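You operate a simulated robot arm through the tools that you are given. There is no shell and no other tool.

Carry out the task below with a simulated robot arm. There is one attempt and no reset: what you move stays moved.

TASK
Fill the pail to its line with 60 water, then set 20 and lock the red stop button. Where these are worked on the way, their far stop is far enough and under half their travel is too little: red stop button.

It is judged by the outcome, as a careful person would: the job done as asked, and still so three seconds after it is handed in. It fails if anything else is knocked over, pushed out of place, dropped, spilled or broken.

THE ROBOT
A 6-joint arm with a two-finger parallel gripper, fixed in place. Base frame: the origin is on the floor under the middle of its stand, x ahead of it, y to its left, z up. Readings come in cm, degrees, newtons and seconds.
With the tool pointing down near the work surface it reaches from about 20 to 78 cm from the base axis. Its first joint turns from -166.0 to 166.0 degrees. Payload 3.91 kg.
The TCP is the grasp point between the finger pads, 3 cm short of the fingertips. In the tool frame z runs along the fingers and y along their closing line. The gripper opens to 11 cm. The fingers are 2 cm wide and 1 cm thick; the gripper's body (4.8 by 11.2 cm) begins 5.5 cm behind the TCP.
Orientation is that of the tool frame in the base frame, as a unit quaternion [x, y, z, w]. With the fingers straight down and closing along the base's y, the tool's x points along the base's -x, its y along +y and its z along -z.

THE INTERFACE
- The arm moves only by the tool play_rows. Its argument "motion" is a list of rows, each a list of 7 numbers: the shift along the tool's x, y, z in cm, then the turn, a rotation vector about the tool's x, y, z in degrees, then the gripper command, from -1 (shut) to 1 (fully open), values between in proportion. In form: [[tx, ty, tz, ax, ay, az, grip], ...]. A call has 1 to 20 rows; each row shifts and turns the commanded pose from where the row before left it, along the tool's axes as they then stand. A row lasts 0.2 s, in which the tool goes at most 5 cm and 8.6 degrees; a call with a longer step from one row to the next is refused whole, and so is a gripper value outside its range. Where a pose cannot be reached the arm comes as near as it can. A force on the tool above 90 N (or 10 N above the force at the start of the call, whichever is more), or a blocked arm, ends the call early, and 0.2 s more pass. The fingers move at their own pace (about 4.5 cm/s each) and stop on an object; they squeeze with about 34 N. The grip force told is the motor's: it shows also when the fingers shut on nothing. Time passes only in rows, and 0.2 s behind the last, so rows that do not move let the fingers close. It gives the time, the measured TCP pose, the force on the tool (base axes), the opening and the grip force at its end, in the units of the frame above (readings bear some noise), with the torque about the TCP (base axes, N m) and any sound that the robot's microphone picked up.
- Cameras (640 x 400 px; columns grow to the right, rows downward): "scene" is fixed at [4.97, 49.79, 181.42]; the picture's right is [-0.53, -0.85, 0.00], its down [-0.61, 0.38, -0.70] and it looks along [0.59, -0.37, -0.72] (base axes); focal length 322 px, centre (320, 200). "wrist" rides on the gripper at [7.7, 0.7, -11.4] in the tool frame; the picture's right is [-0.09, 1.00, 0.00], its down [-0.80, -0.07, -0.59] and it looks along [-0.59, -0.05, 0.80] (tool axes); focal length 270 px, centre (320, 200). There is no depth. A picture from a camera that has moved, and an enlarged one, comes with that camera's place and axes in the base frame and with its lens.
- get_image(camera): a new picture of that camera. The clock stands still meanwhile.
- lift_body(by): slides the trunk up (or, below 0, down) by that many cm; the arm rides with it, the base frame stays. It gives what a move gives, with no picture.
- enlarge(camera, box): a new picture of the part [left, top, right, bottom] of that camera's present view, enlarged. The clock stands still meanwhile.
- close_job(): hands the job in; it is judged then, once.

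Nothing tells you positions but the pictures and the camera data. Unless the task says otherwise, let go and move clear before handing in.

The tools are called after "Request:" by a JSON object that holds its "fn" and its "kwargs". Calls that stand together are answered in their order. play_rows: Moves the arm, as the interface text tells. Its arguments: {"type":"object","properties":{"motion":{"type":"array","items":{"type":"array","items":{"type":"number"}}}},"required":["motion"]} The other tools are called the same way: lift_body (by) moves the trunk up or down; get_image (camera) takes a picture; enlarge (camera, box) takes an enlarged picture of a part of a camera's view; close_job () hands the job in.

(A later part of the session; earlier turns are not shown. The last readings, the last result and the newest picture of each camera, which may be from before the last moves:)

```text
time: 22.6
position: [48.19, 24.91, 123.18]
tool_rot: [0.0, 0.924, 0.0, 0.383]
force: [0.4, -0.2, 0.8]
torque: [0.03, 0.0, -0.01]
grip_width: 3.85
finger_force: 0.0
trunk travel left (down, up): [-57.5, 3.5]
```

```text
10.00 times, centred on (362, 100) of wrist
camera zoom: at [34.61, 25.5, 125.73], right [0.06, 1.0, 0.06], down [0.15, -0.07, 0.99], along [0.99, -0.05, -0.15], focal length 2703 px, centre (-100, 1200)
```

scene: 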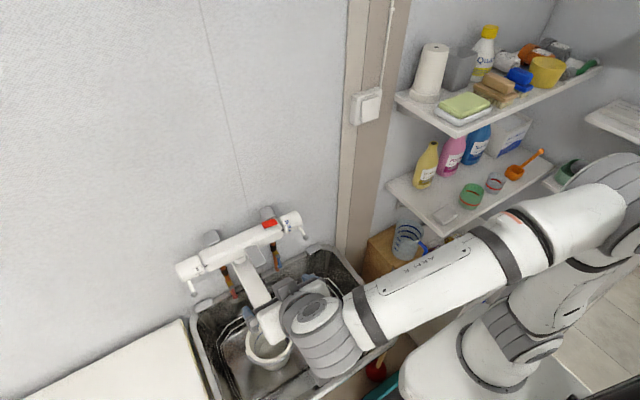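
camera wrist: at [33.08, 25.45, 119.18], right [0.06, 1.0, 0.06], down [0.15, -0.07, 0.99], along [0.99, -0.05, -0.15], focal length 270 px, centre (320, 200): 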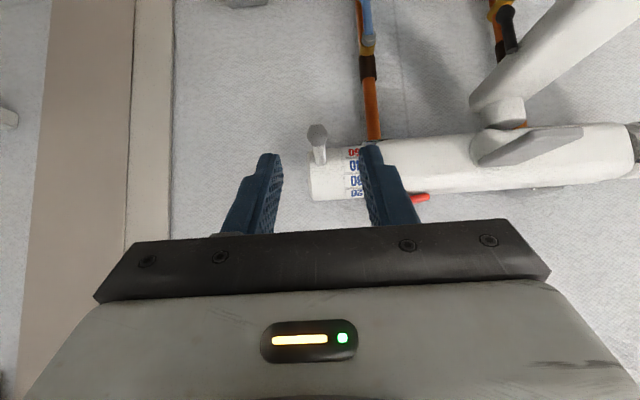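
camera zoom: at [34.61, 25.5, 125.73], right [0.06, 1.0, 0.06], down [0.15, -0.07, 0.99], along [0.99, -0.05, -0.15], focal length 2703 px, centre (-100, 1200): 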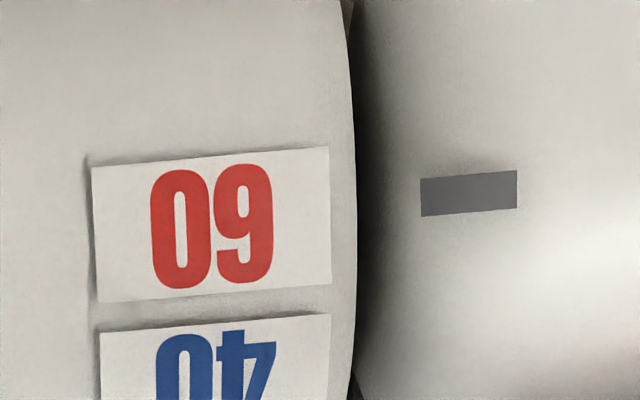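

60 is centred on the mark to within about 2°, which is fine. Now I'll move across to the flow lever, passing above and in front of the mixer.

Request:
{"fn": "play_rows", "kwargs": {"motion": [[0.12, 4.38, -0.12, 0, 0, 0, -0.3], [0.12, 4.38, -0.12, 0, 0, 0, -0.3], [0.12, 4.38, -0.12, 0, 0, 0, -0.3], [0.12, 4.38, -0.12, 0, 0, 0, -0.3], [0.12, 4.38, -0.12, 0, 0, 0, -0.3], [0.12, 4.38, -0.12, 0, 0, 0, -0.3], [0.12, 4.38, -0.12, 0, 0, 0, -0.3], [2.76, 0, 2.76, 0, 0, 0, -0.3], [2.76, 0, 2.76, 0, 0, 0, -0.3], [0, 0, 0, 0, 0, 0, -0.3]]}}

Request:
{"fn": "get_image", "kwargs": {"camera": "wrist"}}

Request:
{"fn": "get_image", "kwargs": {"camera": "scene"}}

```text
time: 24.8
position: [47.09, 55.22, 115.19]
tool_rot: [0.0, 0.924, 0.001, 0.383]
force: [0.5, -0.3, -0.3]
torque: [0.03, 0.0, -0.03]
grip_width: 3.87
finger_force: 0.0
trunk travel left (down, up): [-57.5, 3.5]
```

```text
taken
camera wrist: at [33.52, 55.97, 117.79], right [0.06, 1.0, 0.06], down [0.15, -0.07, 0.99], along [0.99, -0.05, -0.15], focal length 270 px, centre (320, 200)
```

wrist: 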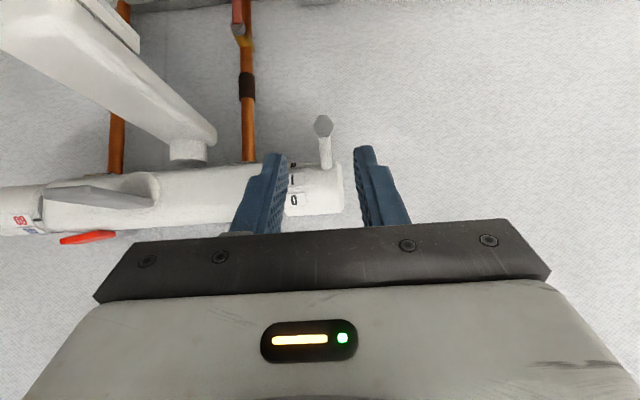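

```text
taken
```

scene: 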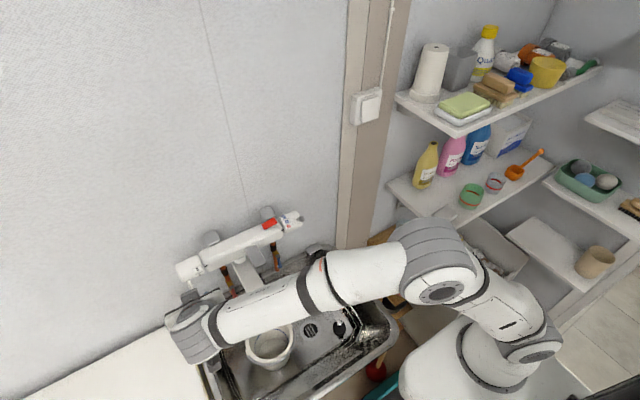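

From here the scene camera also sees into the pail under the arm. I'll close in on the flow lever's ball.

Request:
{"fn": "play_rows", "kwargs": {"motion": [[0.19, 0.17, 2.4, 0, 0, 0, -0.3], [0.19, 0.17, 2.4, 0, 0, 0, -0.3], [0, 0, 2.17, 0, 0, 0, -0.3], [0, 0, 0, 0, 0, 0, -0.3]]}}

Request:
{"fn": "enlarge", "kwargs": {"camera": "wrist", "box": [224, 80, 416, 200]}}

Request:
{"fn": "enlarge", "kwargs": {"camera": "scene", "box": [180, 250, 340, 400]}}

```text
time: 25.8
position: [51.73, 55.58, 110.14]
tool_rot: [-0.001, 0.924, 0.0, 0.383]
force: [-0.1, -0.7, 0.2]
torque: [0.01, 0.02, 0.01]
grip_width: 3.84
finger_force: 0.0
trunk travel left (down, up): [-57.5, 3.5]
```

```text
3.33 times, centred on (320, 140) of wrist
camera zoom: at [38.12, 56.29, 112.7], right [0.06, 1.0, 0.06], down [0.15, -0.07, 0.99], along [0.99, -0.05, -0.15], focal length 901 px, centre (320, 400)
```

zoom: 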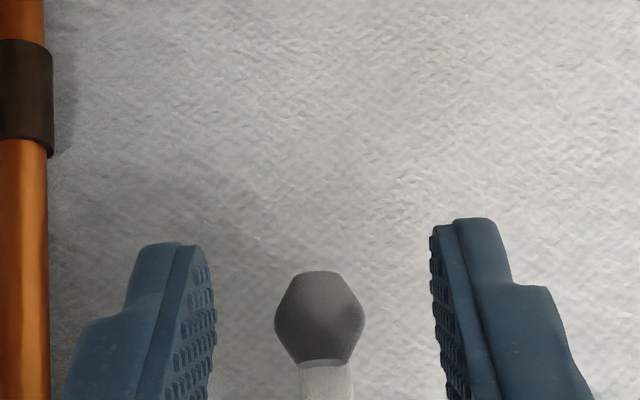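

```text
2.67 times, centred on (260, 325) of scene
camera zoom: at [4.97, 49.79, 181.42], right [-0.53, -0.85, 0.0], down [-0.61, 0.38, -0.7], along [0.59, -0.37, -0.72], focal length 858 px, centre (480, -133)
```

zoom: 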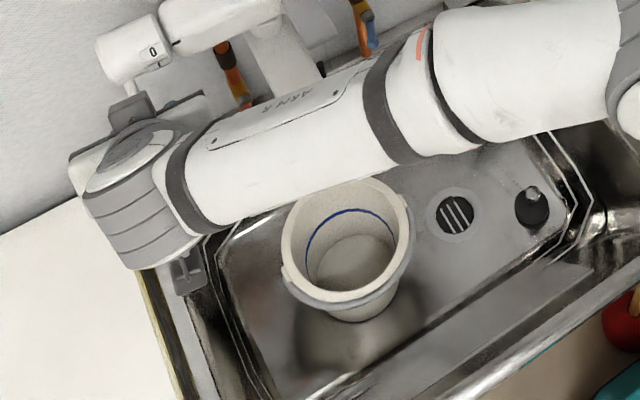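

The ball is centred, and the pail's interior and blue line are clearly visible, so I can watch the filling. I'll grip and open the flow a little.

Request:
{"fn": "play_rows", "kwargs": {"motion": [[0, 0, 0, 0, 0, 0, -0.65], [0, 0, 0, 0, 0, 0, -1], [0, 0, 0, 0, 0, 0, -1], [-0.03, 0, -0.54, 0, 0, 0, -1], [-0.076, 0, -0.535, 0, 0, 0, -1], [-0.123, 0, -0.526, 0, 0, 0, -1]]}}

Request:
{"fn": "enlarge", "kwargs": {"camera": "scene", "box": [180, 250, 340, 400]}}

Request:
{"fn": "enlarge", "kwargs": {"camera": "wrist", "box": [224, 80, 416, 200]}}

```text
time: 27.2
position: [50.99, 55.57, 111.16]
tool_rot: [0.0, 0.925, -0.002, 0.38]
force: [7.4, -11.2, -17.2]
torque: [-0.11, 1.51, -0.24]
grip_width: 1.76
finger_force: 44.8
trunk travel left (down, up): [-57.5, 3.5]
```

```text
2.67 times, centred on (260, 325) of scene
camera zoom: at [4.97, 49.79, 181.42], right [-0.53, -0.85, 0.0], down [-0.61, 0.38, -0.7], along [0.59, -0.37, -0.72], focal length 858 px, centre (480, -133)
```

zoom: 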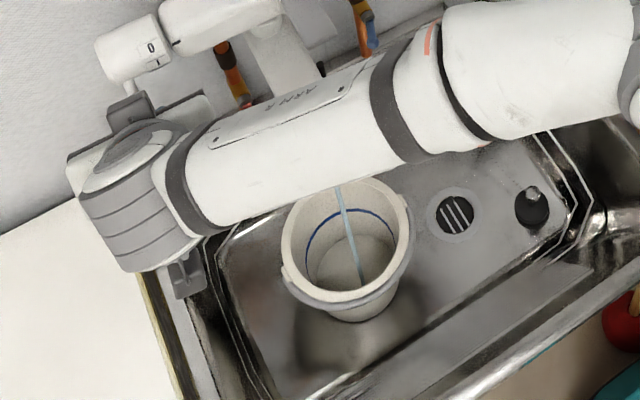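

```text
3.33 times, centred on (320, 140) of wrist
camera zoom: at [37.41, 56.28, 113.81], right [0.07, 1.0, 0.06], down [0.15, -0.07, 0.99], along [0.99, -0.06, -0.15], focal length 901 px, centre (320, 400)
```

zoom: 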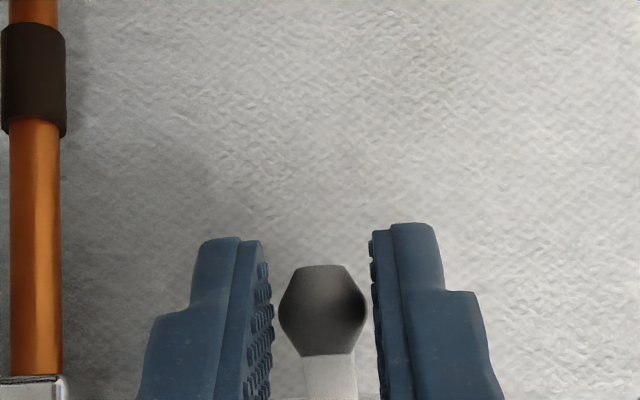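

Water is running into the pail in a thin stream. I'll hold still for 2 s and watch the level.

Request:
{"fn": "play_rows", "kwargs": {"motion": [[0, 0, 0, 0, 0, 0, -1], [0, 0, 0, 0, 0, 0, -1], [0, 0, 0, 0, 0, 0, -1], [0, 0, 0, 0, 0, 0, -1], [0, 0, 0, 0, 0, 0, -1], [0, 0, 0, 0, 0, 0, -1], [0, 0, 0, 0, 0, 0, -1], [0, 0, 0, 0, 0, 0, -1], [0, 0, 0, 0, 0, 0, -1], [0, 0, 0, 0, 0, 0, -1]]}}

Request:
{"fn": "enlarge", "kwargs": {"camera": "scene", "box": [245, 315, 293, 375]}}

Request:
{"fn": "enlarge", "kwargs": {"camera": "scene", "box": [196, 255, 228, 275]}}

```text
time: 29.4
position: [51.02, 55.49, 111.39]
tool_rot: [0.0, 0.925, -0.001, 0.381]
force: [0.1, -16.2, -21.0]
torque: [-0.22, 1.59, -0.37]
grip_width: 1.75
finger_force: 45.3
trunk travel left (down, up): [-57.5, 3.5]
```

```text
6.67 times, centred on (269, 345) of scene
camera zoom: at [4.97, 49.79, 181.42], right [-0.53, -0.85, 0.0], down [-0.61, 0.38, -0.7], along [0.59, -0.37, -0.72], focal length 2145 px, centre (660, -767)
```

zoom: 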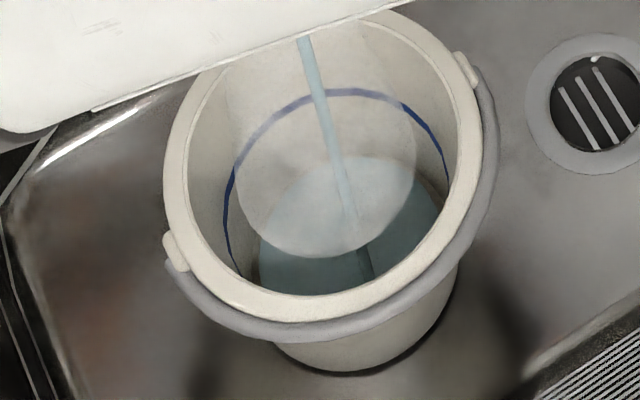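

```text
16.00 times, centred on (212, 265) of scene
camera zoom: at [4.97, 49.79, 181.42], right [-0.53, -0.85, 0.0], down [-0.61, 0.38, -0.7], along [0.59, -0.37, -0.72], focal length 5148 px, centre (2048, -840)
```

zoom: 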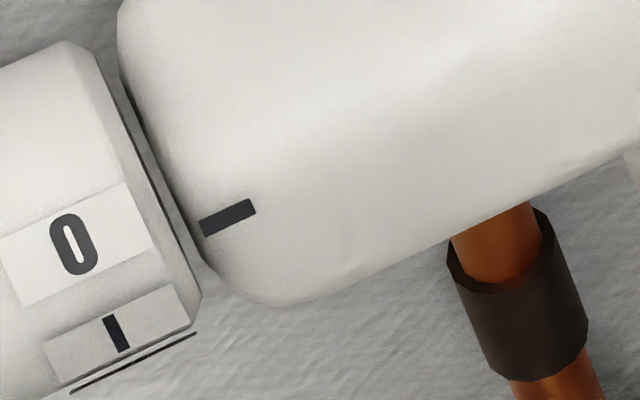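

Request:
{"fn": "play_rows", "kwargs": {"motion": [[0, 0, 0, 0, 0, 0, -1], [0, 0, 0, 0, 0, 0, -1], [0, 0, 0, 0, 0, 0, -1], [0, 0, 0, 0, 0, 0, -1], [0, 0, 0, 0, 0, 0, -1], [0, 0, 0, 0, 0, 0, -1], [0, 0, 0, 0, 0, 0, -1], [0, 0, 0, 0, 0, 0, -1], [0, 0, 0, 0, 0, 0, -1], [0, 0, 0, 0, 0, 0, -1]]}}

Request:
{"fn": "enlarge", "kwargs": {"camera": "scene", "box": [245, 315, 293, 375]}}

```text
time: 31.6
position: [50.95, 55.47, 111.3]
tool_rot: [0.0, 0.924, -0.001, 0.382]
force: [0.1, -17.6, -18.6]
torque: [-0.26, 1.47, -0.4]
grip_width: 1.75
finger_force: 45.1
trunk travel left (down, up): [-57.5, 3.5]
```

```text
6.67 times, centred on (269, 345) of scene
camera zoom: at [4.97, 49.79, 181.42], right [-0.53, -0.85, 0.0], down [-0.61, 0.38, -0.7], along [0.59, -0.37, -0.72], focal length 2145 px, centre (660, -767)
```

zoom: 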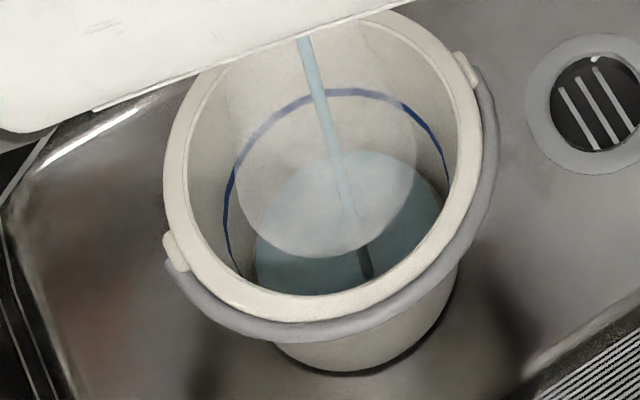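

The level is rising slowly and steadily. I'll keep holding and check at intervals.

Request:
{"fn": "play_rows", "kwargs": {"motion": [[0, 0, 0, 0, 0, 0, -1], [0, 0, 0, 0, 0, 0, -1], [0, 0, 0, 0, 0, 0, -1], [0, 0, 0, 0, 0, 0, -1], [0, 0, 0, 0, 0, 0, -1], [0, 0, 0, 0, 0, 0, -1], [0, 0, 0, 0, 0, 0, -1], [0, 0, 0, 0, 0, 0, -1], [0, 0, 0, 0, 0, 0, -1], [0, 0, 0, 0, 0, 0, -1], [0, 0, 0, 0, 0, 0, -1], [0, 0, 0, 0, 0, 0, -1], [0, 0, 0, 0, 0, 0, -1], [0, 0, 0, 0, 0, 0, -1], [0, 0, 0, 0, 0, 0, -1], [0, 0, 0, 0, 0, 0, -1], [0, 0, 0, 0, 0, 0, -1], [0, 0, 0, 0, 0, 0, -1], [0, 0, 0, 0, 0, 0, -1], [0, 0, 0, 0, 0, 0, -1]]}}

Request:
{"fn": "enlarge", "kwargs": {"camera": "scene", "box": [245, 315, 293, 375]}}

```text
time: 35.8
position: [50.84, 55.56, 111.45]
tool_rot: [0.0, 0.924, 0.0, 0.382]
force: [-0.5, -17.3, -16.1]
torque: [-0.24, 1.2, -0.37]
grip_width: 1.72
finger_force: 45.0
trunk travel left (down, up): [-57.5, 3.5]
```

```text
6.67 times, centred on (269, 345) of scene
camera zoom: at [4.97, 49.79, 181.42], right [-0.53, -0.85, 0.0], down [-0.61, 0.38, -0.7], along [0.59, -0.37, -0.72], focal length 2145 px, centre (660, -767)
```

zoom: 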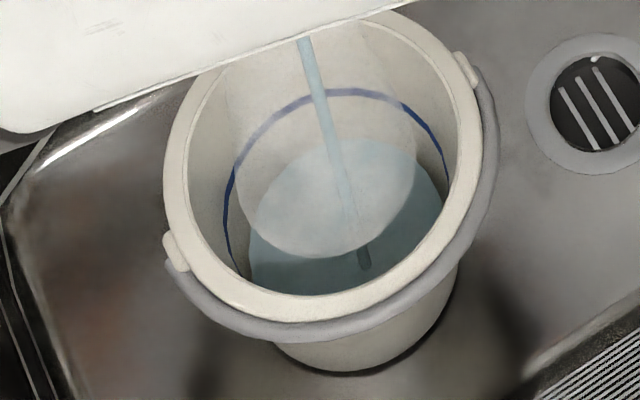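

Request:
{"fn": "play_rows", "kwargs": {"motion": [[0, 0, 0, 0, 0, 0, -1], [0, 0, 0, 0, 0, 0, -1], [0, 0, 0, 0, 0, 0, -1], [0, 0, 0, 0, 0, 0, -1], [0, 0, 0, 0, 0, 0, -1], [0, 0, 0, 0, 0, 0, -1], [0, 0, 0, 0, 0, 0, -1], [0, 0, 0, 0, 0, 0, -1], [0, 0, 0, 0, 0, 0, -1], [0, 0, 0, 0, 0, 0, -1], [0, 0, 0, 0, 0, 0, -1], [0, 0, 0, 0, 0, 0, -1], [0, 0, 0, 0, 0, 0, -1], [0, 0, 0, 0, 0, 0, -1], [0, 0, 0, 0, 0, 0, -1], [0, 0, 0, 0, 0, 0, -1], [0, 0, 0, 0, 0, 0, -1], [0, 0, 0, 0, 0, 0, -1], [0, 0, 0, 0, 0, 0, -1], [0, 0, 0, 0, 0, 0, -1]]}}

Request:
{"fn": "enlarge", "kwargs": {"camera": "scene", "box": [245, 315, 293, 375]}}

```text
time: 40.0
position: [50.93, 55.44, 111.38]
tool_rot: [0.001, 0.924, 0.0, 0.382]
force: [0.3, -17.6, -13.2]
torque: [-0.26, 0.99, -0.4]
grip_width: 1.75
finger_force: 45.1
trunk travel left (down, up): [-57.5, 3.5]
```

```text
6.67 times, centred on (269, 345) of scene
camera zoom: at [4.97, 49.79, 181.42], right [-0.53, -0.85, 0.0], down [-0.61, 0.38, -0.7], along [0.59, -0.37, -0.72], focal length 2145 px, centre (660, -767)
```

zoom: 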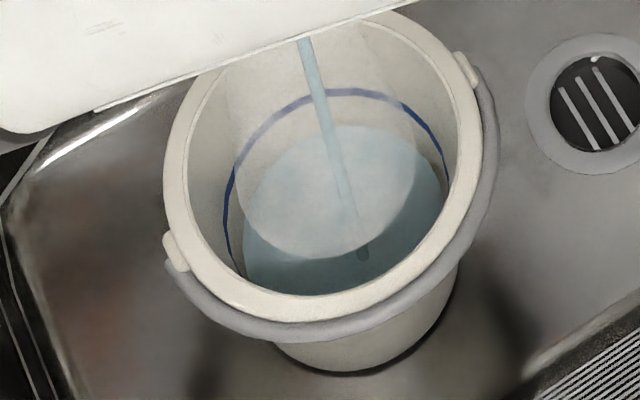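

Request:
{"fn": "play_rows", "kwargs": {"motion": [[0, 0, 0, 0, 0, 0, -1], [0, 0, 0, 0, 0, 0, -1], [0, 0, 0, 0, 0, 0, -1], [0, 0, 0, 0, 0, 0, -1], [0, 0, 0, 0, 0, 0, -1], [0, 0, 0, 0, 0, 0, -1], [0, 0, 0, 0, 0, 0, -1], [0, 0, 0, 0, 0, 0, -1], [0, 0, 0, 0, 0, 0, -1], [0, 0, 0, 0, 0, 0, -1], [0, 0, 0, 0, 0, 0, -1], [0, 0, 0, 0, 0, 0, -1], [0, 0, 0, 0, 0, 0, -1], [0, 0, 0, 0, 0, 0, -1], [0, 0, 0, 0, 0, 0, -1], [0, 0, 0, 0, 0, 0, -1], [0, 0, 0, 0, 0, 0, -1], [0, 0, 0, 0, 0, 0, -1], [0, 0, 0, 0, 0, 0, -1], [0, 0, 0, 0, 0, 0, -1]]}}

Request:
{"fn": "enlarge", "kwargs": {"camera": "scene", "box": [245, 315, 293, 375]}}

Request:
{"fn": "enlarge", "kwargs": {"camera": "scene", "box": [180, 250, 276, 310]}}

Request:
{"fn": "enlarge", "kwargs": {"camera": "wrist", "box": [224, 80, 416, 200]}}

```text
time: 44.2
position: [50.97, 55.37, 111.44]
tool_rot: [0.001, 0.924, 0.0, 0.383]
force: [1.3, -15.1, -8.3]
torque: [-0.23, 0.6, -0.35]
grip_width: 1.74
finger_force: 44.9
trunk travel left (down, up): [-57.5, 3.5]
```

```text
6.67 times, centred on (269, 345) of scene
camera zoom: at [4.97, 49.79, 181.42], right [-0.53, -0.85, 0.0], down [-0.61, 0.38, -0.7], along [0.59, -0.37, -0.72], focal length 2145 px, centre (660, -767)
```

zoom: 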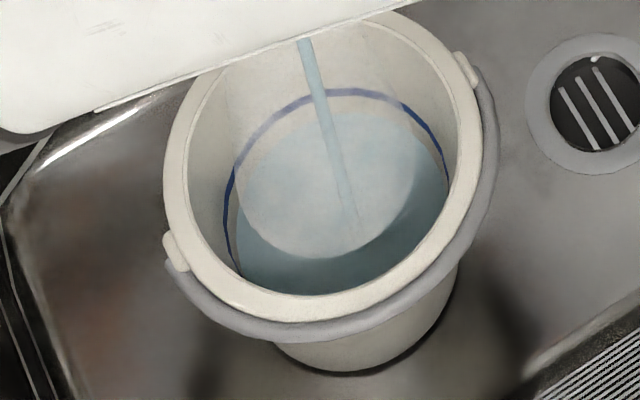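

```text
6.67 times, centred on (228, 280) of scene
camera zoom: at [4.97, 49.79, 181.42], right [-0.53, -0.85, 0.0], down [-0.61, 0.38, -0.7], along [0.59, -0.37, -0.72], focal length 2145 px, centre (933, -333)
```

zoom: 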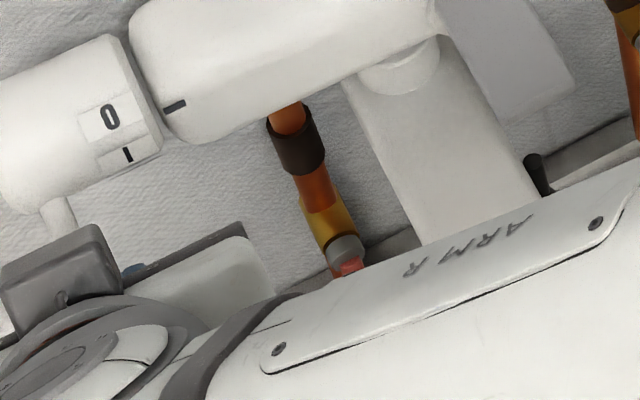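

```text
3.33 times, centred on (320, 140) of wrist
camera zoom: at [37.26, 56.23, 114.07], right [0.06, 1.0, 0.06], down [0.15, -0.07, 0.99], along [0.99, -0.05, -0.15], focal length 901 px, centre (320, 400)
```

zoom: 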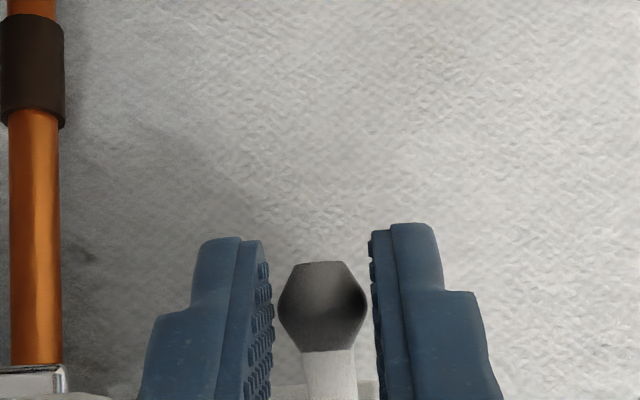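

Request:
{"fn": "play_rows", "kwargs": {"motion": [[0, 0, 0, 0, 0, 0, -1], [0, 0, 0, 0, 0, 0, -1], [0, 0, 0, 0, 0, 0, -1], [0, 0, 0, 0, 0, 0, -1], [0, 0, 0, 0, 0, 0, -1], [0, 0, 0, 0, 0, 0, -1], [0, 0, 0, 0, 0, 0, -1], [0, 0, 0, 0, 0, 0, -1], [0, 0, 0, 0, 0, 0, -1], [0, 0, 0, 0, 0, 0, -1], [0, 0, 0, 0, 0, 0, -1], [0, 0, 0, 0, 0, 0, -1], [0, 0, 0, 0, 0, 0, -1], [0, 0, 0, 0, 0, 0, -1], [0, 0, 0, 0, 0, 0, -1], [0, 0, 0, 0, 0, 0, -1]]}}

Request:
{"fn": "enlarge", "kwargs": {"camera": "scene", "box": [253, 322, 293, 347]}}

Request:
{"fn": "enlarge", "kwargs": {"camera": "scene", "box": [245, 315, 293, 375]}}

```text
time: 47.6
position: [50.92, 55.54, 111.58]
tool_rot: [0.001, 0.924, 0.0, 0.383]
force: [3.4, -11.9, -3.9]
torque: [-0.15, 0.26, -0.29]
grip_width: 1.75
finger_force: 44.9
trunk travel left (down, up): [-57.5, 3.5]
```

```text
16.00 times, centred on (273, 334) of scene
camera zoom: at [4.97, 49.79, 181.42], right [-0.53, -0.85, 0.0], down [-0.61, 0.38, -0.7], along [0.59, -0.37, -0.72], focal length 5148 px, centre (1072, -1952)
```

zoom: 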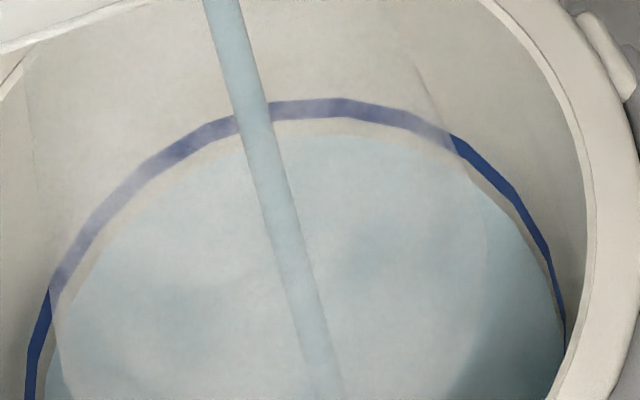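

```text
6.67 times, centred on (269, 345) of scene
camera zoom: at [4.97, 49.79, 181.42], right [-0.53, -0.85, 0.0], down [-0.61, 0.38, -0.7], along [0.59, -0.37, -0.72], focal length 2145 px, centre (660, -767)
```

zoom: 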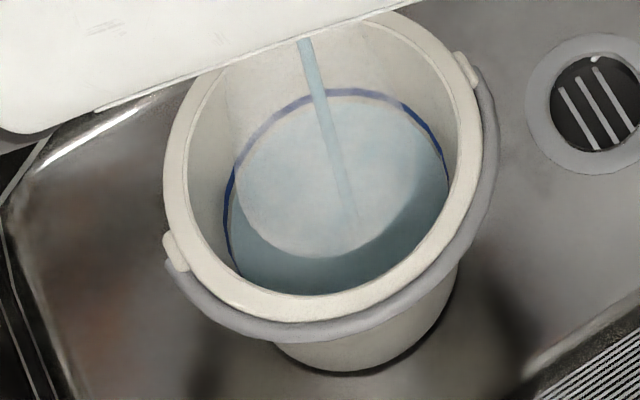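

Request:
{"fn": "play_rows", "kwargs": {"motion": [[0, 0, 0, 0, 0, 0, -1], [0, 0, 0, 0, 0, 0, -1], [0, 0, 0, 0, 0, 0, -1], [0, 0, 0, 0, 0, 0, -1], [0, 0, 0, 0, 0, 0, -1], [0, 0, 0, 0, 0, 0, -1]]}}

Request:
{"fn": "enlarge", "kwargs": {"camera": "scene", "box": [253, 322, 293, 347]}}

```text
time: 49.0
position: [50.87, 55.42, 111.57]
tool_rot: [0.001, 0.924, 0.0, 0.382]
force: [3.0, -11.6, -2.7]
torque: [-0.17, 0.19, -0.24]
grip_width: 1.74
finger_force: 44.8
trunk travel left (down, up): [-57.5, 3.5]
```

```text
16.00 times, centred on (273, 334) of scene
camera zoom: at [4.97, 49.79, 181.42], right [-0.53, -0.85, 0.0], down [-0.61, 0.38, -0.7], along [0.59, -0.37, -0.72], focal length 5148 px, centre (1072, -1952)
```

zoom: 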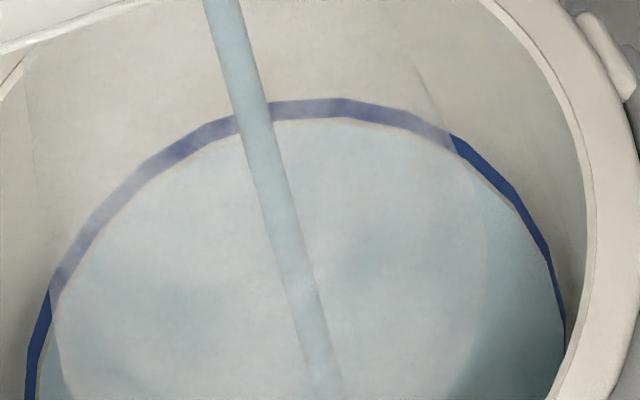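

The water has just reached the lower edge of the line. I'll hold 0.6 s more, then swing the lever back down to 0.

Request:
{"fn": "play_rows", "kwargs": {"motion": [[0, 0, 0, 0, 0, 0, -1], [0, 0, 0, 0, 0, 0, -1], [0, 0, 0, 0, 0, 0, -1], [0.1, 0, 0.7, 0, 0, 0, -1], [0.07, 0, 0.7, 0, 0, 0, -1], [0.03, 0, 0.7, 0, 0, 0, -1]]}}

Request:
{"fn": "enlarge", "kwargs": {"camera": "scene", "box": [253, 322, 293, 347]}}

Request:
{"fn": "enlarge", "kwargs": {"camera": "scene", "box": [180, 250, 244, 290]}}

Request:
{"fn": "enlarge", "kwargs": {"camera": "wrist", "box": [224, 80, 416, 200]}}

```text
time: 50.4
position: [51.94, 55.5, 110.11]
tool_rot: [0.001, 0.923, 0.001, 0.384]
force: [-15.3, -11.1, 13.7]
torque: [-0.2, -1.29, -0.26]
grip_width: 1.76
finger_force: 44.5
trunk travel left (down, up): [-57.5, 3.5]
```

```text
16.00 times, centred on (273, 334) of scene
camera zoom: at [4.97, 49.79, 181.42], right [-0.53, -0.85, 0.0], down [-0.61, 0.38, -0.7], along [0.59, -0.37, -0.72], focal length 5148 px, centre (1072, -1952)
```

zoom: 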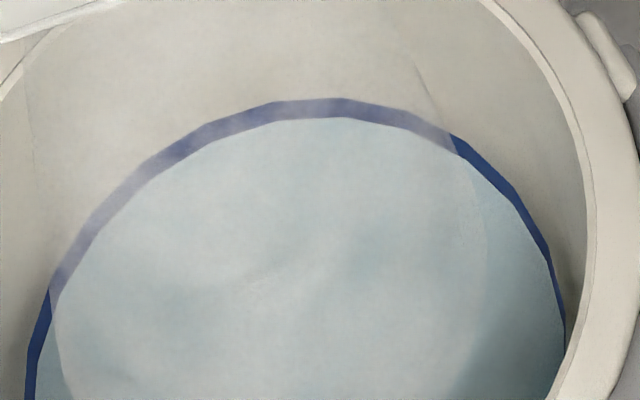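

```text
10.00 times, centred on (212, 270) of scene
camera zoom: at [4.97, 49.79, 181.42], right [-0.53, -0.85, 0.0], down [-0.61, 0.38, -0.7], along [0.59, -0.37, -0.72], focal length 3217 px, centre (1400, -500)
```

zoom: 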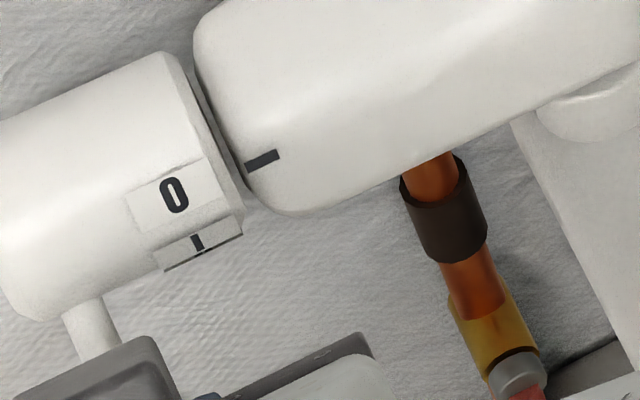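

```text
3.33 times, centred on (320, 140) of wrist
camera zoom: at [38.17, 56.21, 112.68], right [0.06, 1.0, 0.07], down [0.14, -0.07, 0.99], along [0.99, -0.05, -0.15], focal length 901 px, centre (320, 400)
```

zoom: 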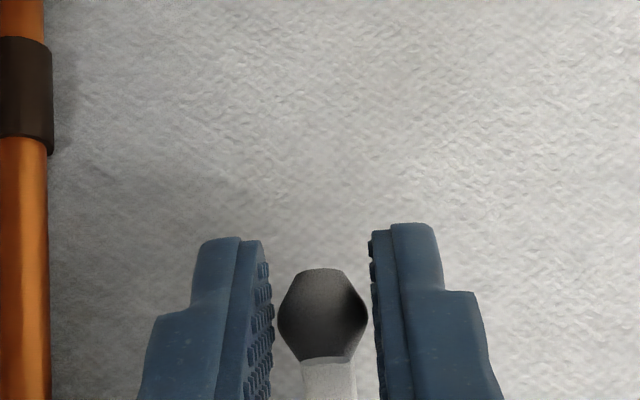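

The flow is off with 0 on the mark, and the water stands right at the lower edge of the blue band. To bring it to the middle of the line I'll give one more very short burst.

Request:
{"fn": "play_rows", "kwargs": {"motion": [[-0.03, 0, -0.7, 0, 0, 0, -1], [-0.07, 0, -0.7, 0, 0, 0, -1], [-0.1, 0, -0.7, 0, 0, 0, -1], [0.1, 0, 0.7, 0, 0, 0, -1], [0.07, 0, 0.7, 0, 0, 0, -1], [0.03, 0, 0.7, 0, 0, 0, -1]]}}

Request:
{"fn": "enlarge", "kwargs": {"camera": "scene", "box": [253, 322, 293, 347]}}

Request:
{"fn": "enlarge", "kwargs": {"camera": "scene", "box": [180, 250, 244, 290]}}

```text
time: 51.8
position: [51.8, 55.55, 110.18]
tool_rot: [0.0, 0.923, 0.002, 0.384]
force: [-16.3, -11.5, 10.4]
torque: [-0.07, -0.81, -0.16]
grip_width: 1.74
finger_force: 45.1
trunk travel left (down, up): [-57.5, 3.5]
```

```text
16.00 times, centred on (273, 334) of scene
camera zoom: at [4.97, 49.79, 181.42], right [-0.53, -0.85, 0.0], down [-0.61, 0.38, -0.7], along [0.59, -0.37, -0.72], focal length 5148 px, centre (1072, -1952)
```

zoom: 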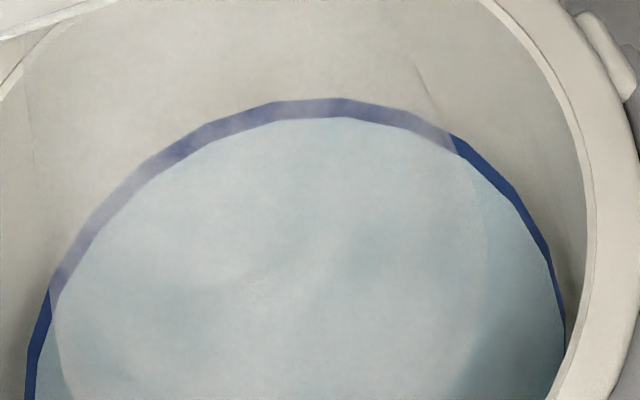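

```text
10.00 times, centred on (212, 270) of scene
camera zoom: at [4.97, 49.79, 181.42], right [-0.53, -0.85, 0.0], down [-0.61, 0.38, -0.7], along [0.59, -0.37, -0.72], focal length 3217 px, centre (1400, -500)
```

zoom: 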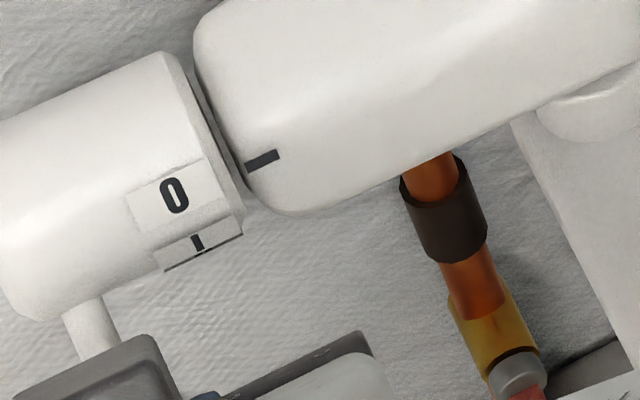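

Request:
{"fn": "enlarge", "kwargs": {"camera": "scene", "box": [286, 328, 294, 333]}}

Request:
{"fn": "enlarge", "kwargs": {"camera": "scene", "box": [250, 338, 266, 348]}}

Request:
{"fn": "enlarge", "kwargs": {"camera": "scene", "box": [280, 326, 292, 346]}}

Request:
{"fn": "enlarge", "kwargs": {"camera": "scene", "box": [266, 326, 282, 336]}}

```text
16.00 times, centred on (290, 330) of scene
camera zoom: at [4.97, 49.79, 181.42], right [-0.53, -0.85, 0.0], down [-0.61, 0.38, -0.7], along [0.59, -0.37, -0.72], focal length 5148 px, centre (800, -1888)
```

zoom: 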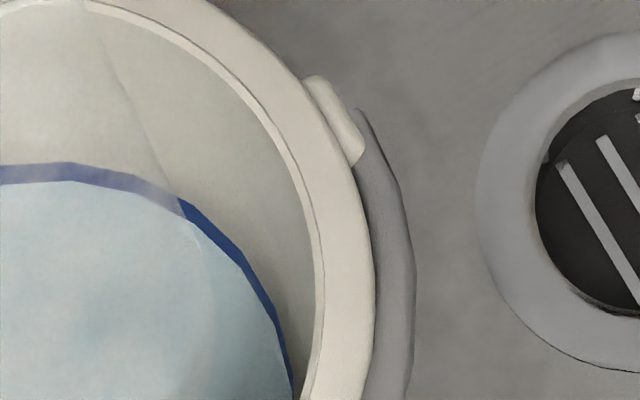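

```text
16.00 times, centred on (258, 343) of scene
camera zoom: at [4.97, 49.79, 181.42], right [-0.53, -0.85, 0.0], down [-0.61, 0.38, -0.7], along [0.59, -0.37, -0.72], focal length 5148 px, centre (1312, -2088)
```

zoom: 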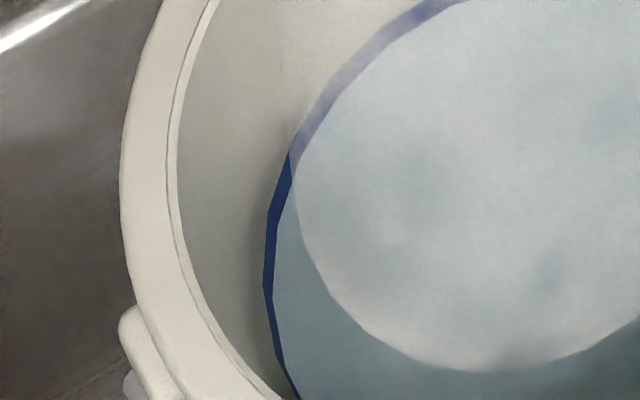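

```text
16.00 times, centred on (286, 336) of scene
camera zoom: at [4.97, 49.79, 181.42], right [-0.53, -0.85, 0.0], down [-0.61, 0.38, -0.7], along [0.59, -0.37, -0.72], focal length 5148 px, centre (864, -1976)
```

zoom: 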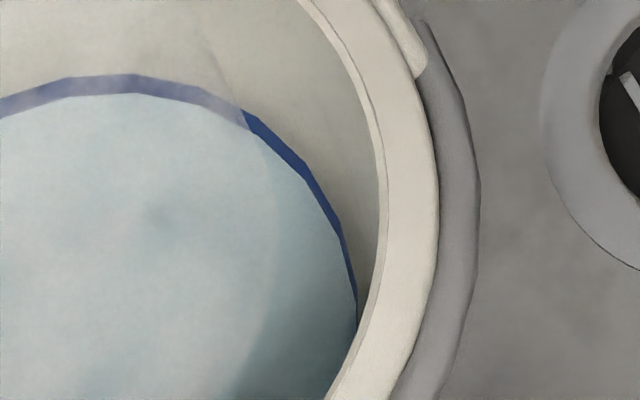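

```text
16.00 times, centred on (274, 331) of scene
camera zoom: at [4.97, 49.79, 181.42], right [-0.53, -0.85, 0.0], down [-0.61, 0.38, -0.7], along [0.59, -0.37, -0.72], focal length 5148 px, centre (1056, -1896)
```

zoom: 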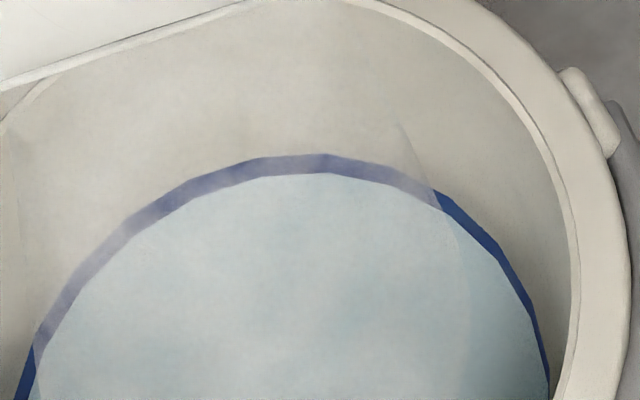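

The picture can't show clearly how much the burst added, so I want a better angle on the line. The flow reads 0, so I'll let go of the lever and bring the wrist camera to look into the pail from the front.

Request:
{"fn": "play_rows", "kwargs": {"motion": [[0, 0, 0, 0, 0, 0, -0.3], [0, 0, 0, 0, 0, 0, -0.3], [0, 0, -3, 0, 0, 0, -0.3], [0, 0, -4, 0, 0, 0, -0.3], [0, 0, 0, 0, 0, 0, -0.3]]}}

Request:
{"fn": "enlarge", "kwargs": {"camera": "scene", "box": [170, 250, 266, 310]}}

Request:
{"fn": "enlarge", "kwargs": {"camera": "scene", "box": [245, 315, 293, 375]}}

Request:
{"fn": "enlarge", "kwargs": {"camera": "wrist", "box": [260, 90, 388, 220]}}

```text
time: 53.0
position: [47.23, 55.49, 114.66]
tool_rot: [0.001, 0.924, 0.0, 0.382]
force: [0.3, -0.1, -0.5]
torque: [0.01, -0.04, -0.01]
grip_width: 3.85
finger_force: 0.0
trunk travel left (down, up): [-57.5, 3.5]
```

```text
6.67 times, centred on (218, 280) of scene
camera zoom: at [4.97, 49.79, 181.42], right [-0.53, -0.85, 0.0], down [-0.61, 0.38, -0.7], along [0.59, -0.37, -0.72], focal length 2145 px, centre (1000, -333)
```

zoom: 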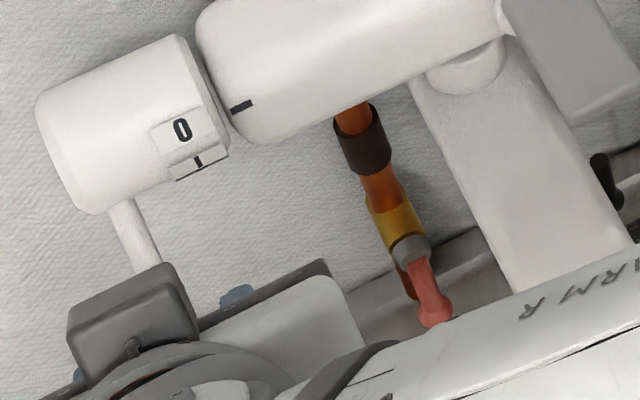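

```text
6.67 times, centred on (269, 345) of scene
camera zoom: at [4.97, 49.79, 181.42], right [-0.53, -0.85, 0.0], down [-0.61, 0.38, -0.7], along [0.59, -0.37, -0.72], focal length 2145 px, centre (660, -767)
```

zoom: 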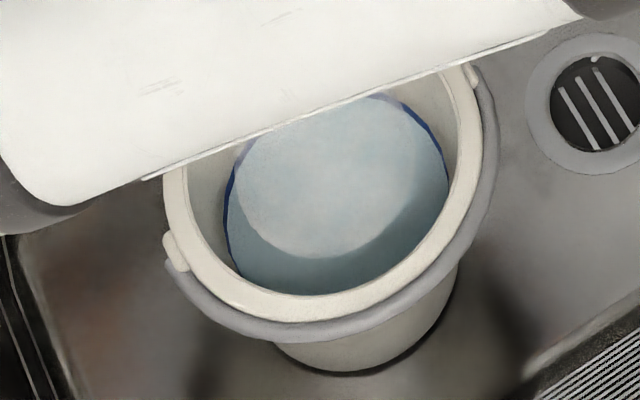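

```text
3.08 times, centred on (324, 155) of wrist
camera zoom: at [33.61, 56.23, 117.21], right [0.06, 1.0, 0.06], down [0.15, -0.07, 0.99], along [0.99, -0.05, -0.15], focal length 832 px, centre (308, 338)
```

zoom: 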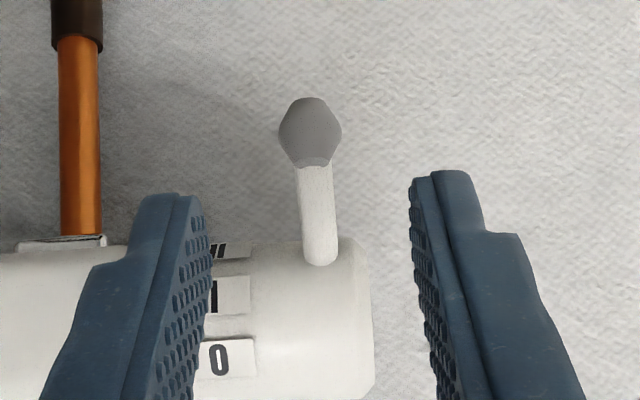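

Request:
{"fn": "play_rows", "kwargs": {"motion": [[3.5, 0, -3.5, 0, 0, 0, -1], [3.5, 0, -3.5, 0, 0, 0, -1], [0, 0, 0, 0, 8.5, 0, -1], [0, 0, 0, 0, 8.5, 0, -1], [1.285, -2.367, 3.13, 0, 0, 0, -1], [1.285, -2.367, 3.13, 0, 0, 0, -1], [1.285, -2.367, 3.13, 0, 0, 0, -1], [1.285, -2.367, 3.13, 0, 0, 0, -1], [1.285, -2.367, 3.13, 0, 0, 0, -1], [0, 0, 0, 0, 0, 0, -1]]}}

Request:
{"fn": "get_image", "kwargs": {"camera": "wrist"}}

Request:
{"fn": "enlarge", "kwargs": {"camera": "wrist", "box": [240, 0, 400, 140]}}

```text
time: 55.2
position: [38.85, 43.67, 98.07]
tool_rot: [0.0, 0.97, 0.0, 0.242]
force: [-1.2, 0.4, 0.5]
torque: [-0.01, 0.01, 0.01]
grip_width: 0.01
finger_force: 34.3
trunk travel left (down, up): [-57.5, 3.5]
```

```text
taken
camera wrist: at [26.65, 44.35, 104.5], right [0.08, 1.0, 0.04], down [0.43, -0.07, 0.9], along [0.9, -0.05, -0.43], focal length 270 px, centre (320, 200)
```

wrist: 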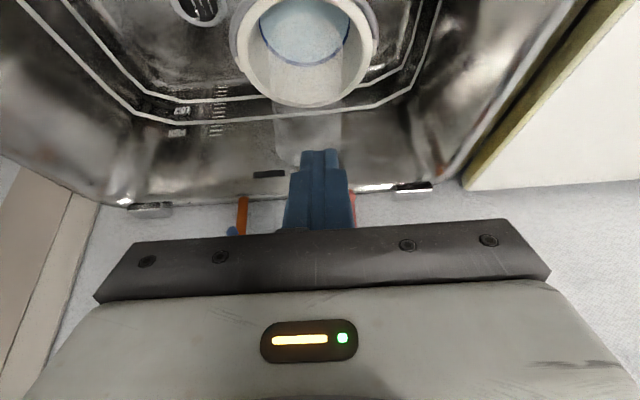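

```text
2.86 times, centred on (320, 70) of wrist
camera zoom: at [26.65, 44.35, 104.5], right [0.08, 1.0, 0.04], down [0.43, -0.07, 0.9], along [0.9, -0.05, -0.43], focal length 772 px, centre (320, 571)
```

zoom: 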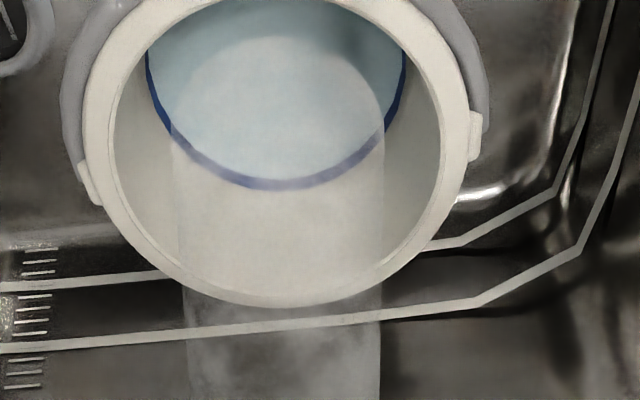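

Request:
{"fn": "enlarge", "kwargs": {"camera": "wrist", "box": [290, 50, 338, 80]}}

Request:
{"fn": "enlarge", "kwargs": {"camera": "wrist", "box": [255, 10, 303, 55]}}

Request:
{"fn": "enlarge", "kwargs": {"camera": "wrist", "box": [320, 10, 368, 55]}}

```text
13.33 times, centred on (314, 65) of wrist
camera zoom: at [26.65, 44.35, 104.5], right [0.08, 1.0, 0.04], down [0.43, -0.07, 0.9], along [0.9, -0.05, -0.43], focal length 3604 px, centre (400, 2000)
```

zoom: 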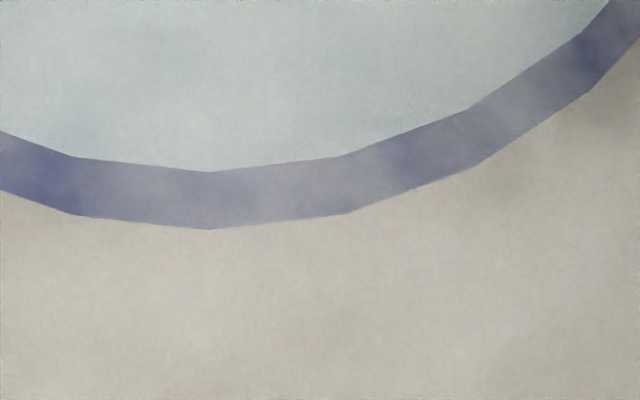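

```text
8.89 times, centred on (279, 32) of wrist
camera zoom: at [26.65, 44.35, 104.5], right [0.08, 1.0, 0.04], down [0.43, -0.07, 0.9], along [0.9, -0.05, -0.43], focal length 2402 px, centre (684, 1689)
```

zoom: 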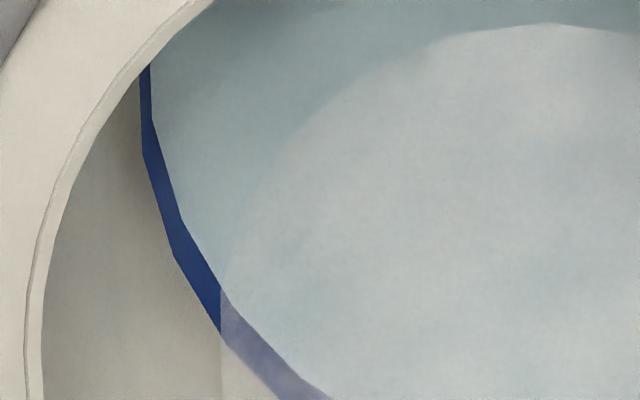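

```text
8.89 times, centred on (344, 32) of wrist
camera zoom: at [26.65, 44.35, 104.5], right [0.08, 1.0, 0.04], down [0.43, -0.07, 0.9], along [0.9, -0.05, -0.43], focal length 2402 px, centre (107, 1689)
```

zoom: 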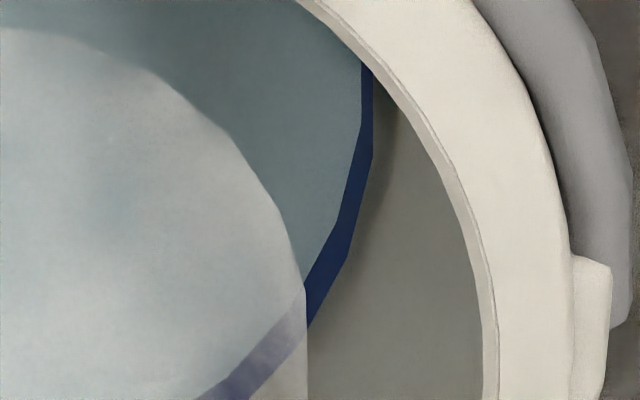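

The water surface meets the lower edge of the blue band almost exactly, which is roughly 0.4 cm below the middle of a 0.9 cm band. I'll go back to the flow lever and add about a second's worth, so the level sits within the line.

Request:
{"fn": "play_rows", "kwargs": {"motion": [[-1.285, 2.367, -3.13, 0, 0, 0, -1], [-1.285, 2.367, -3.13, 0, 0, 0, -1], [-1.285, 2.367, -3.13, 0, 0, 0, -1], [-1.285, 2.367, -3.13, 0, 0, 0, -1], [-1.285, 2.367, -3.13, 0, 0, 0, -0.3], [0, 0, 0, 0, -8.5, 0, -0.3], [0, 0, 0, 0, -8.5, 0, -0.3], [-3.5, 0, 3.5, 0, 0, 0, -0.3], [-3.5, 0, 3.5, 0, 0, 0, -0.3], [0, 0, 0, 0, 0, 0, -0.3]]}}

Request:
{"fn": "get_image", "kwargs": {"camera": "wrist"}}

```text
time: 57.4
position: [47.12, 55.73, 114.81]
tool_rot: [0.0, 0.924, 0.0, 0.383]
force: [-0.4, 0.2, 0.6]
torque: [0.01, -0.01, 0.01]
grip_width: 3.86
finger_force: 0.1
trunk travel left (down, up): [-57.5, 3.5]
```

```text
taken
camera wrist: at [33.59, 56.36, 117.49], right [0.06, 1.0, 0.06], down [0.15, -0.07, 0.99], along [0.99, -0.05, -0.15], focal length 270 px, centre (320, 200)
```

wrist: 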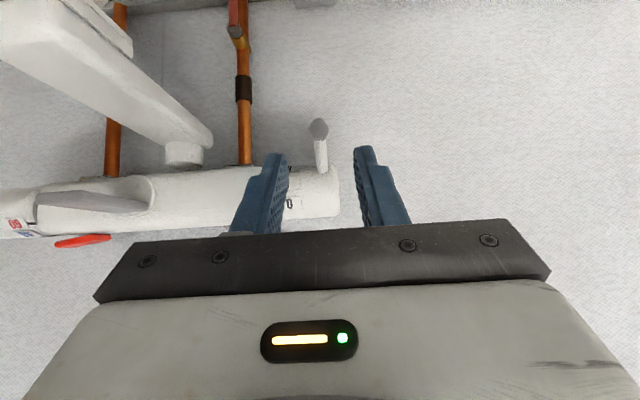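

Request:
{"fn": "play_rows", "kwargs": {"motion": [[0.06, -0.05, 2.3, 0, 0, 0, -0.3], [0.06, -0.05, 2.3, 0, 0, 0, -0.3], [0, 0, 2.07, 0, 0, 0, -0.3], [0, 0, 0, 0, 0, 0, -0.3], [0, 0, 0, 0, 0, 0, -0.65], [0, 0, 0, 0, 0, 0, -1], [0, 0, 0, 0, 0, 0, -1], [0, 0, 0, 0, 0, 0, -1]]}}

Request:
{"fn": "enlarge", "kwargs": {"camera": "wrist", "box": [224, 80, 416, 200]}}

Request:
{"fn": "enlarge", "kwargs": {"camera": "scene", "box": [254, 321, 294, 346]}}

```text
time: 59.2
position: [51.77, 55.48, 109.85]
tool_rot: [0.0, 0.924, 0.0, 0.383]
force: [1.5, 0.7, -0.2]
torque: [0.02, 0.05, 0.01]
grip_width: 1.78
finger_force: 44.9
trunk travel left (down, up): [-57.5, 3.5]
```

```text
3.33 times, centred on (320, 140) of wrist
camera zoom: at [38.16, 56.22, 112.48], right [0.06, 1.0, 0.06], down [0.15, -0.07, 0.99], along [0.99, -0.05, -0.15], focal length 901 px, centre (320, 400)
```

zoom: 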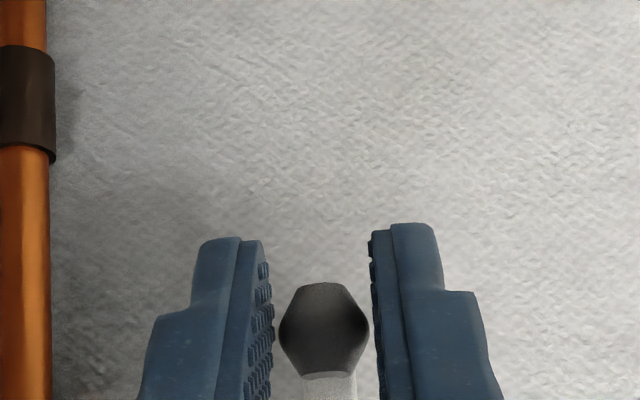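

```text
16.00 times, centred on (274, 334) of scene
camera zoom: at [4.97, 49.79, 181.42], right [-0.53, -0.85, 0.0], down [-0.61, 0.38, -0.7], along [0.59, -0.37, -0.72], focal length 5148 px, centre (1056, -1936)
```

zoom: 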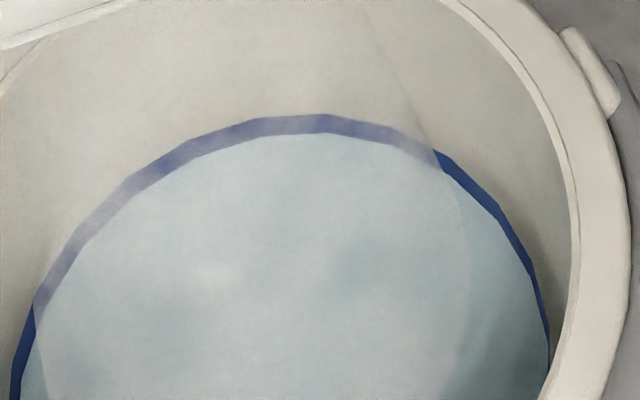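

The grip is good and the water is still at the lower edge of the band. Opening briefly.

Request:
{"fn": "play_rows", "kwargs": {"motion": [[-0.03, 0, -0.54, 0, 0, 0, -1], [-0.076, 0, -0.535, 0, 0, 0, -1], [-0.123, 0, -0.526, 0, 0, 0, -1]]}}

Request:
{"fn": "enlarge", "kwargs": {"camera": "scene", "box": [254, 321, 294, 346]}}

```text
time: 60.0
position: [50.99, 55.48, 110.95]
tool_rot: [0.0, 0.925, -0.001, 0.38]
force: [8.4, -3.0, -16.7]
torque: [-0.03, 1.46, -0.07]
grip_width: 1.74
finger_force: 44.8
trunk travel left (down, up): [-57.5, 3.5]
```

```text
16.00 times, centred on (274, 334) of scene
camera zoom: at [4.97, 49.79, 181.42], right [-0.53, -0.85, 0.0], down [-0.61, 0.38, -0.7], along [0.59, -0.37, -0.72], focal length 5148 px, centre (1056, -1936)
```

zoom: 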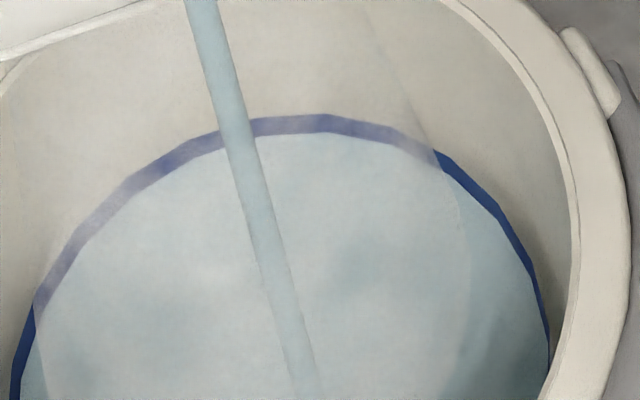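

Request:
{"fn": "play_rows", "kwargs": {"motion": [[0, 0, 0, 0, 0, 0, -1], [0, 0, 0, 0, 0, 0, -1]]}}

Request:
{"fn": "enlarge", "kwargs": {"camera": "scene", "box": [254, 321, 294, 346]}}

```text
time: 60.6
position: [50.92, 55.45, 111.09]
tool_rot: [0.0, 0.925, -0.001, 0.381]
force: [2.7, -6.6, -20.0]
torque: [-0.04, 1.56, -0.11]
grip_width: 1.74
finger_force: 45.1
trunk travel left (down, up): [-57.5, 3.5]
```

```text
16.00 times, centred on (274, 334) of scene
camera zoom: at [4.97, 49.79, 181.42], right [-0.53, -0.85, 0.0], down [-0.61, 0.38, -0.7], along [0.59, -0.37, -0.72], focal length 5148 px, centre (1056, -1936)
```

zoom: 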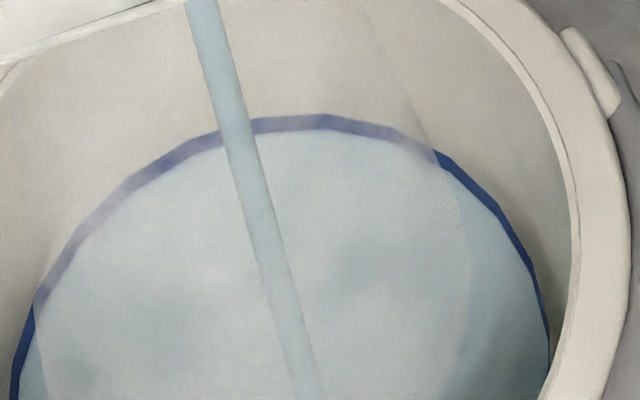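

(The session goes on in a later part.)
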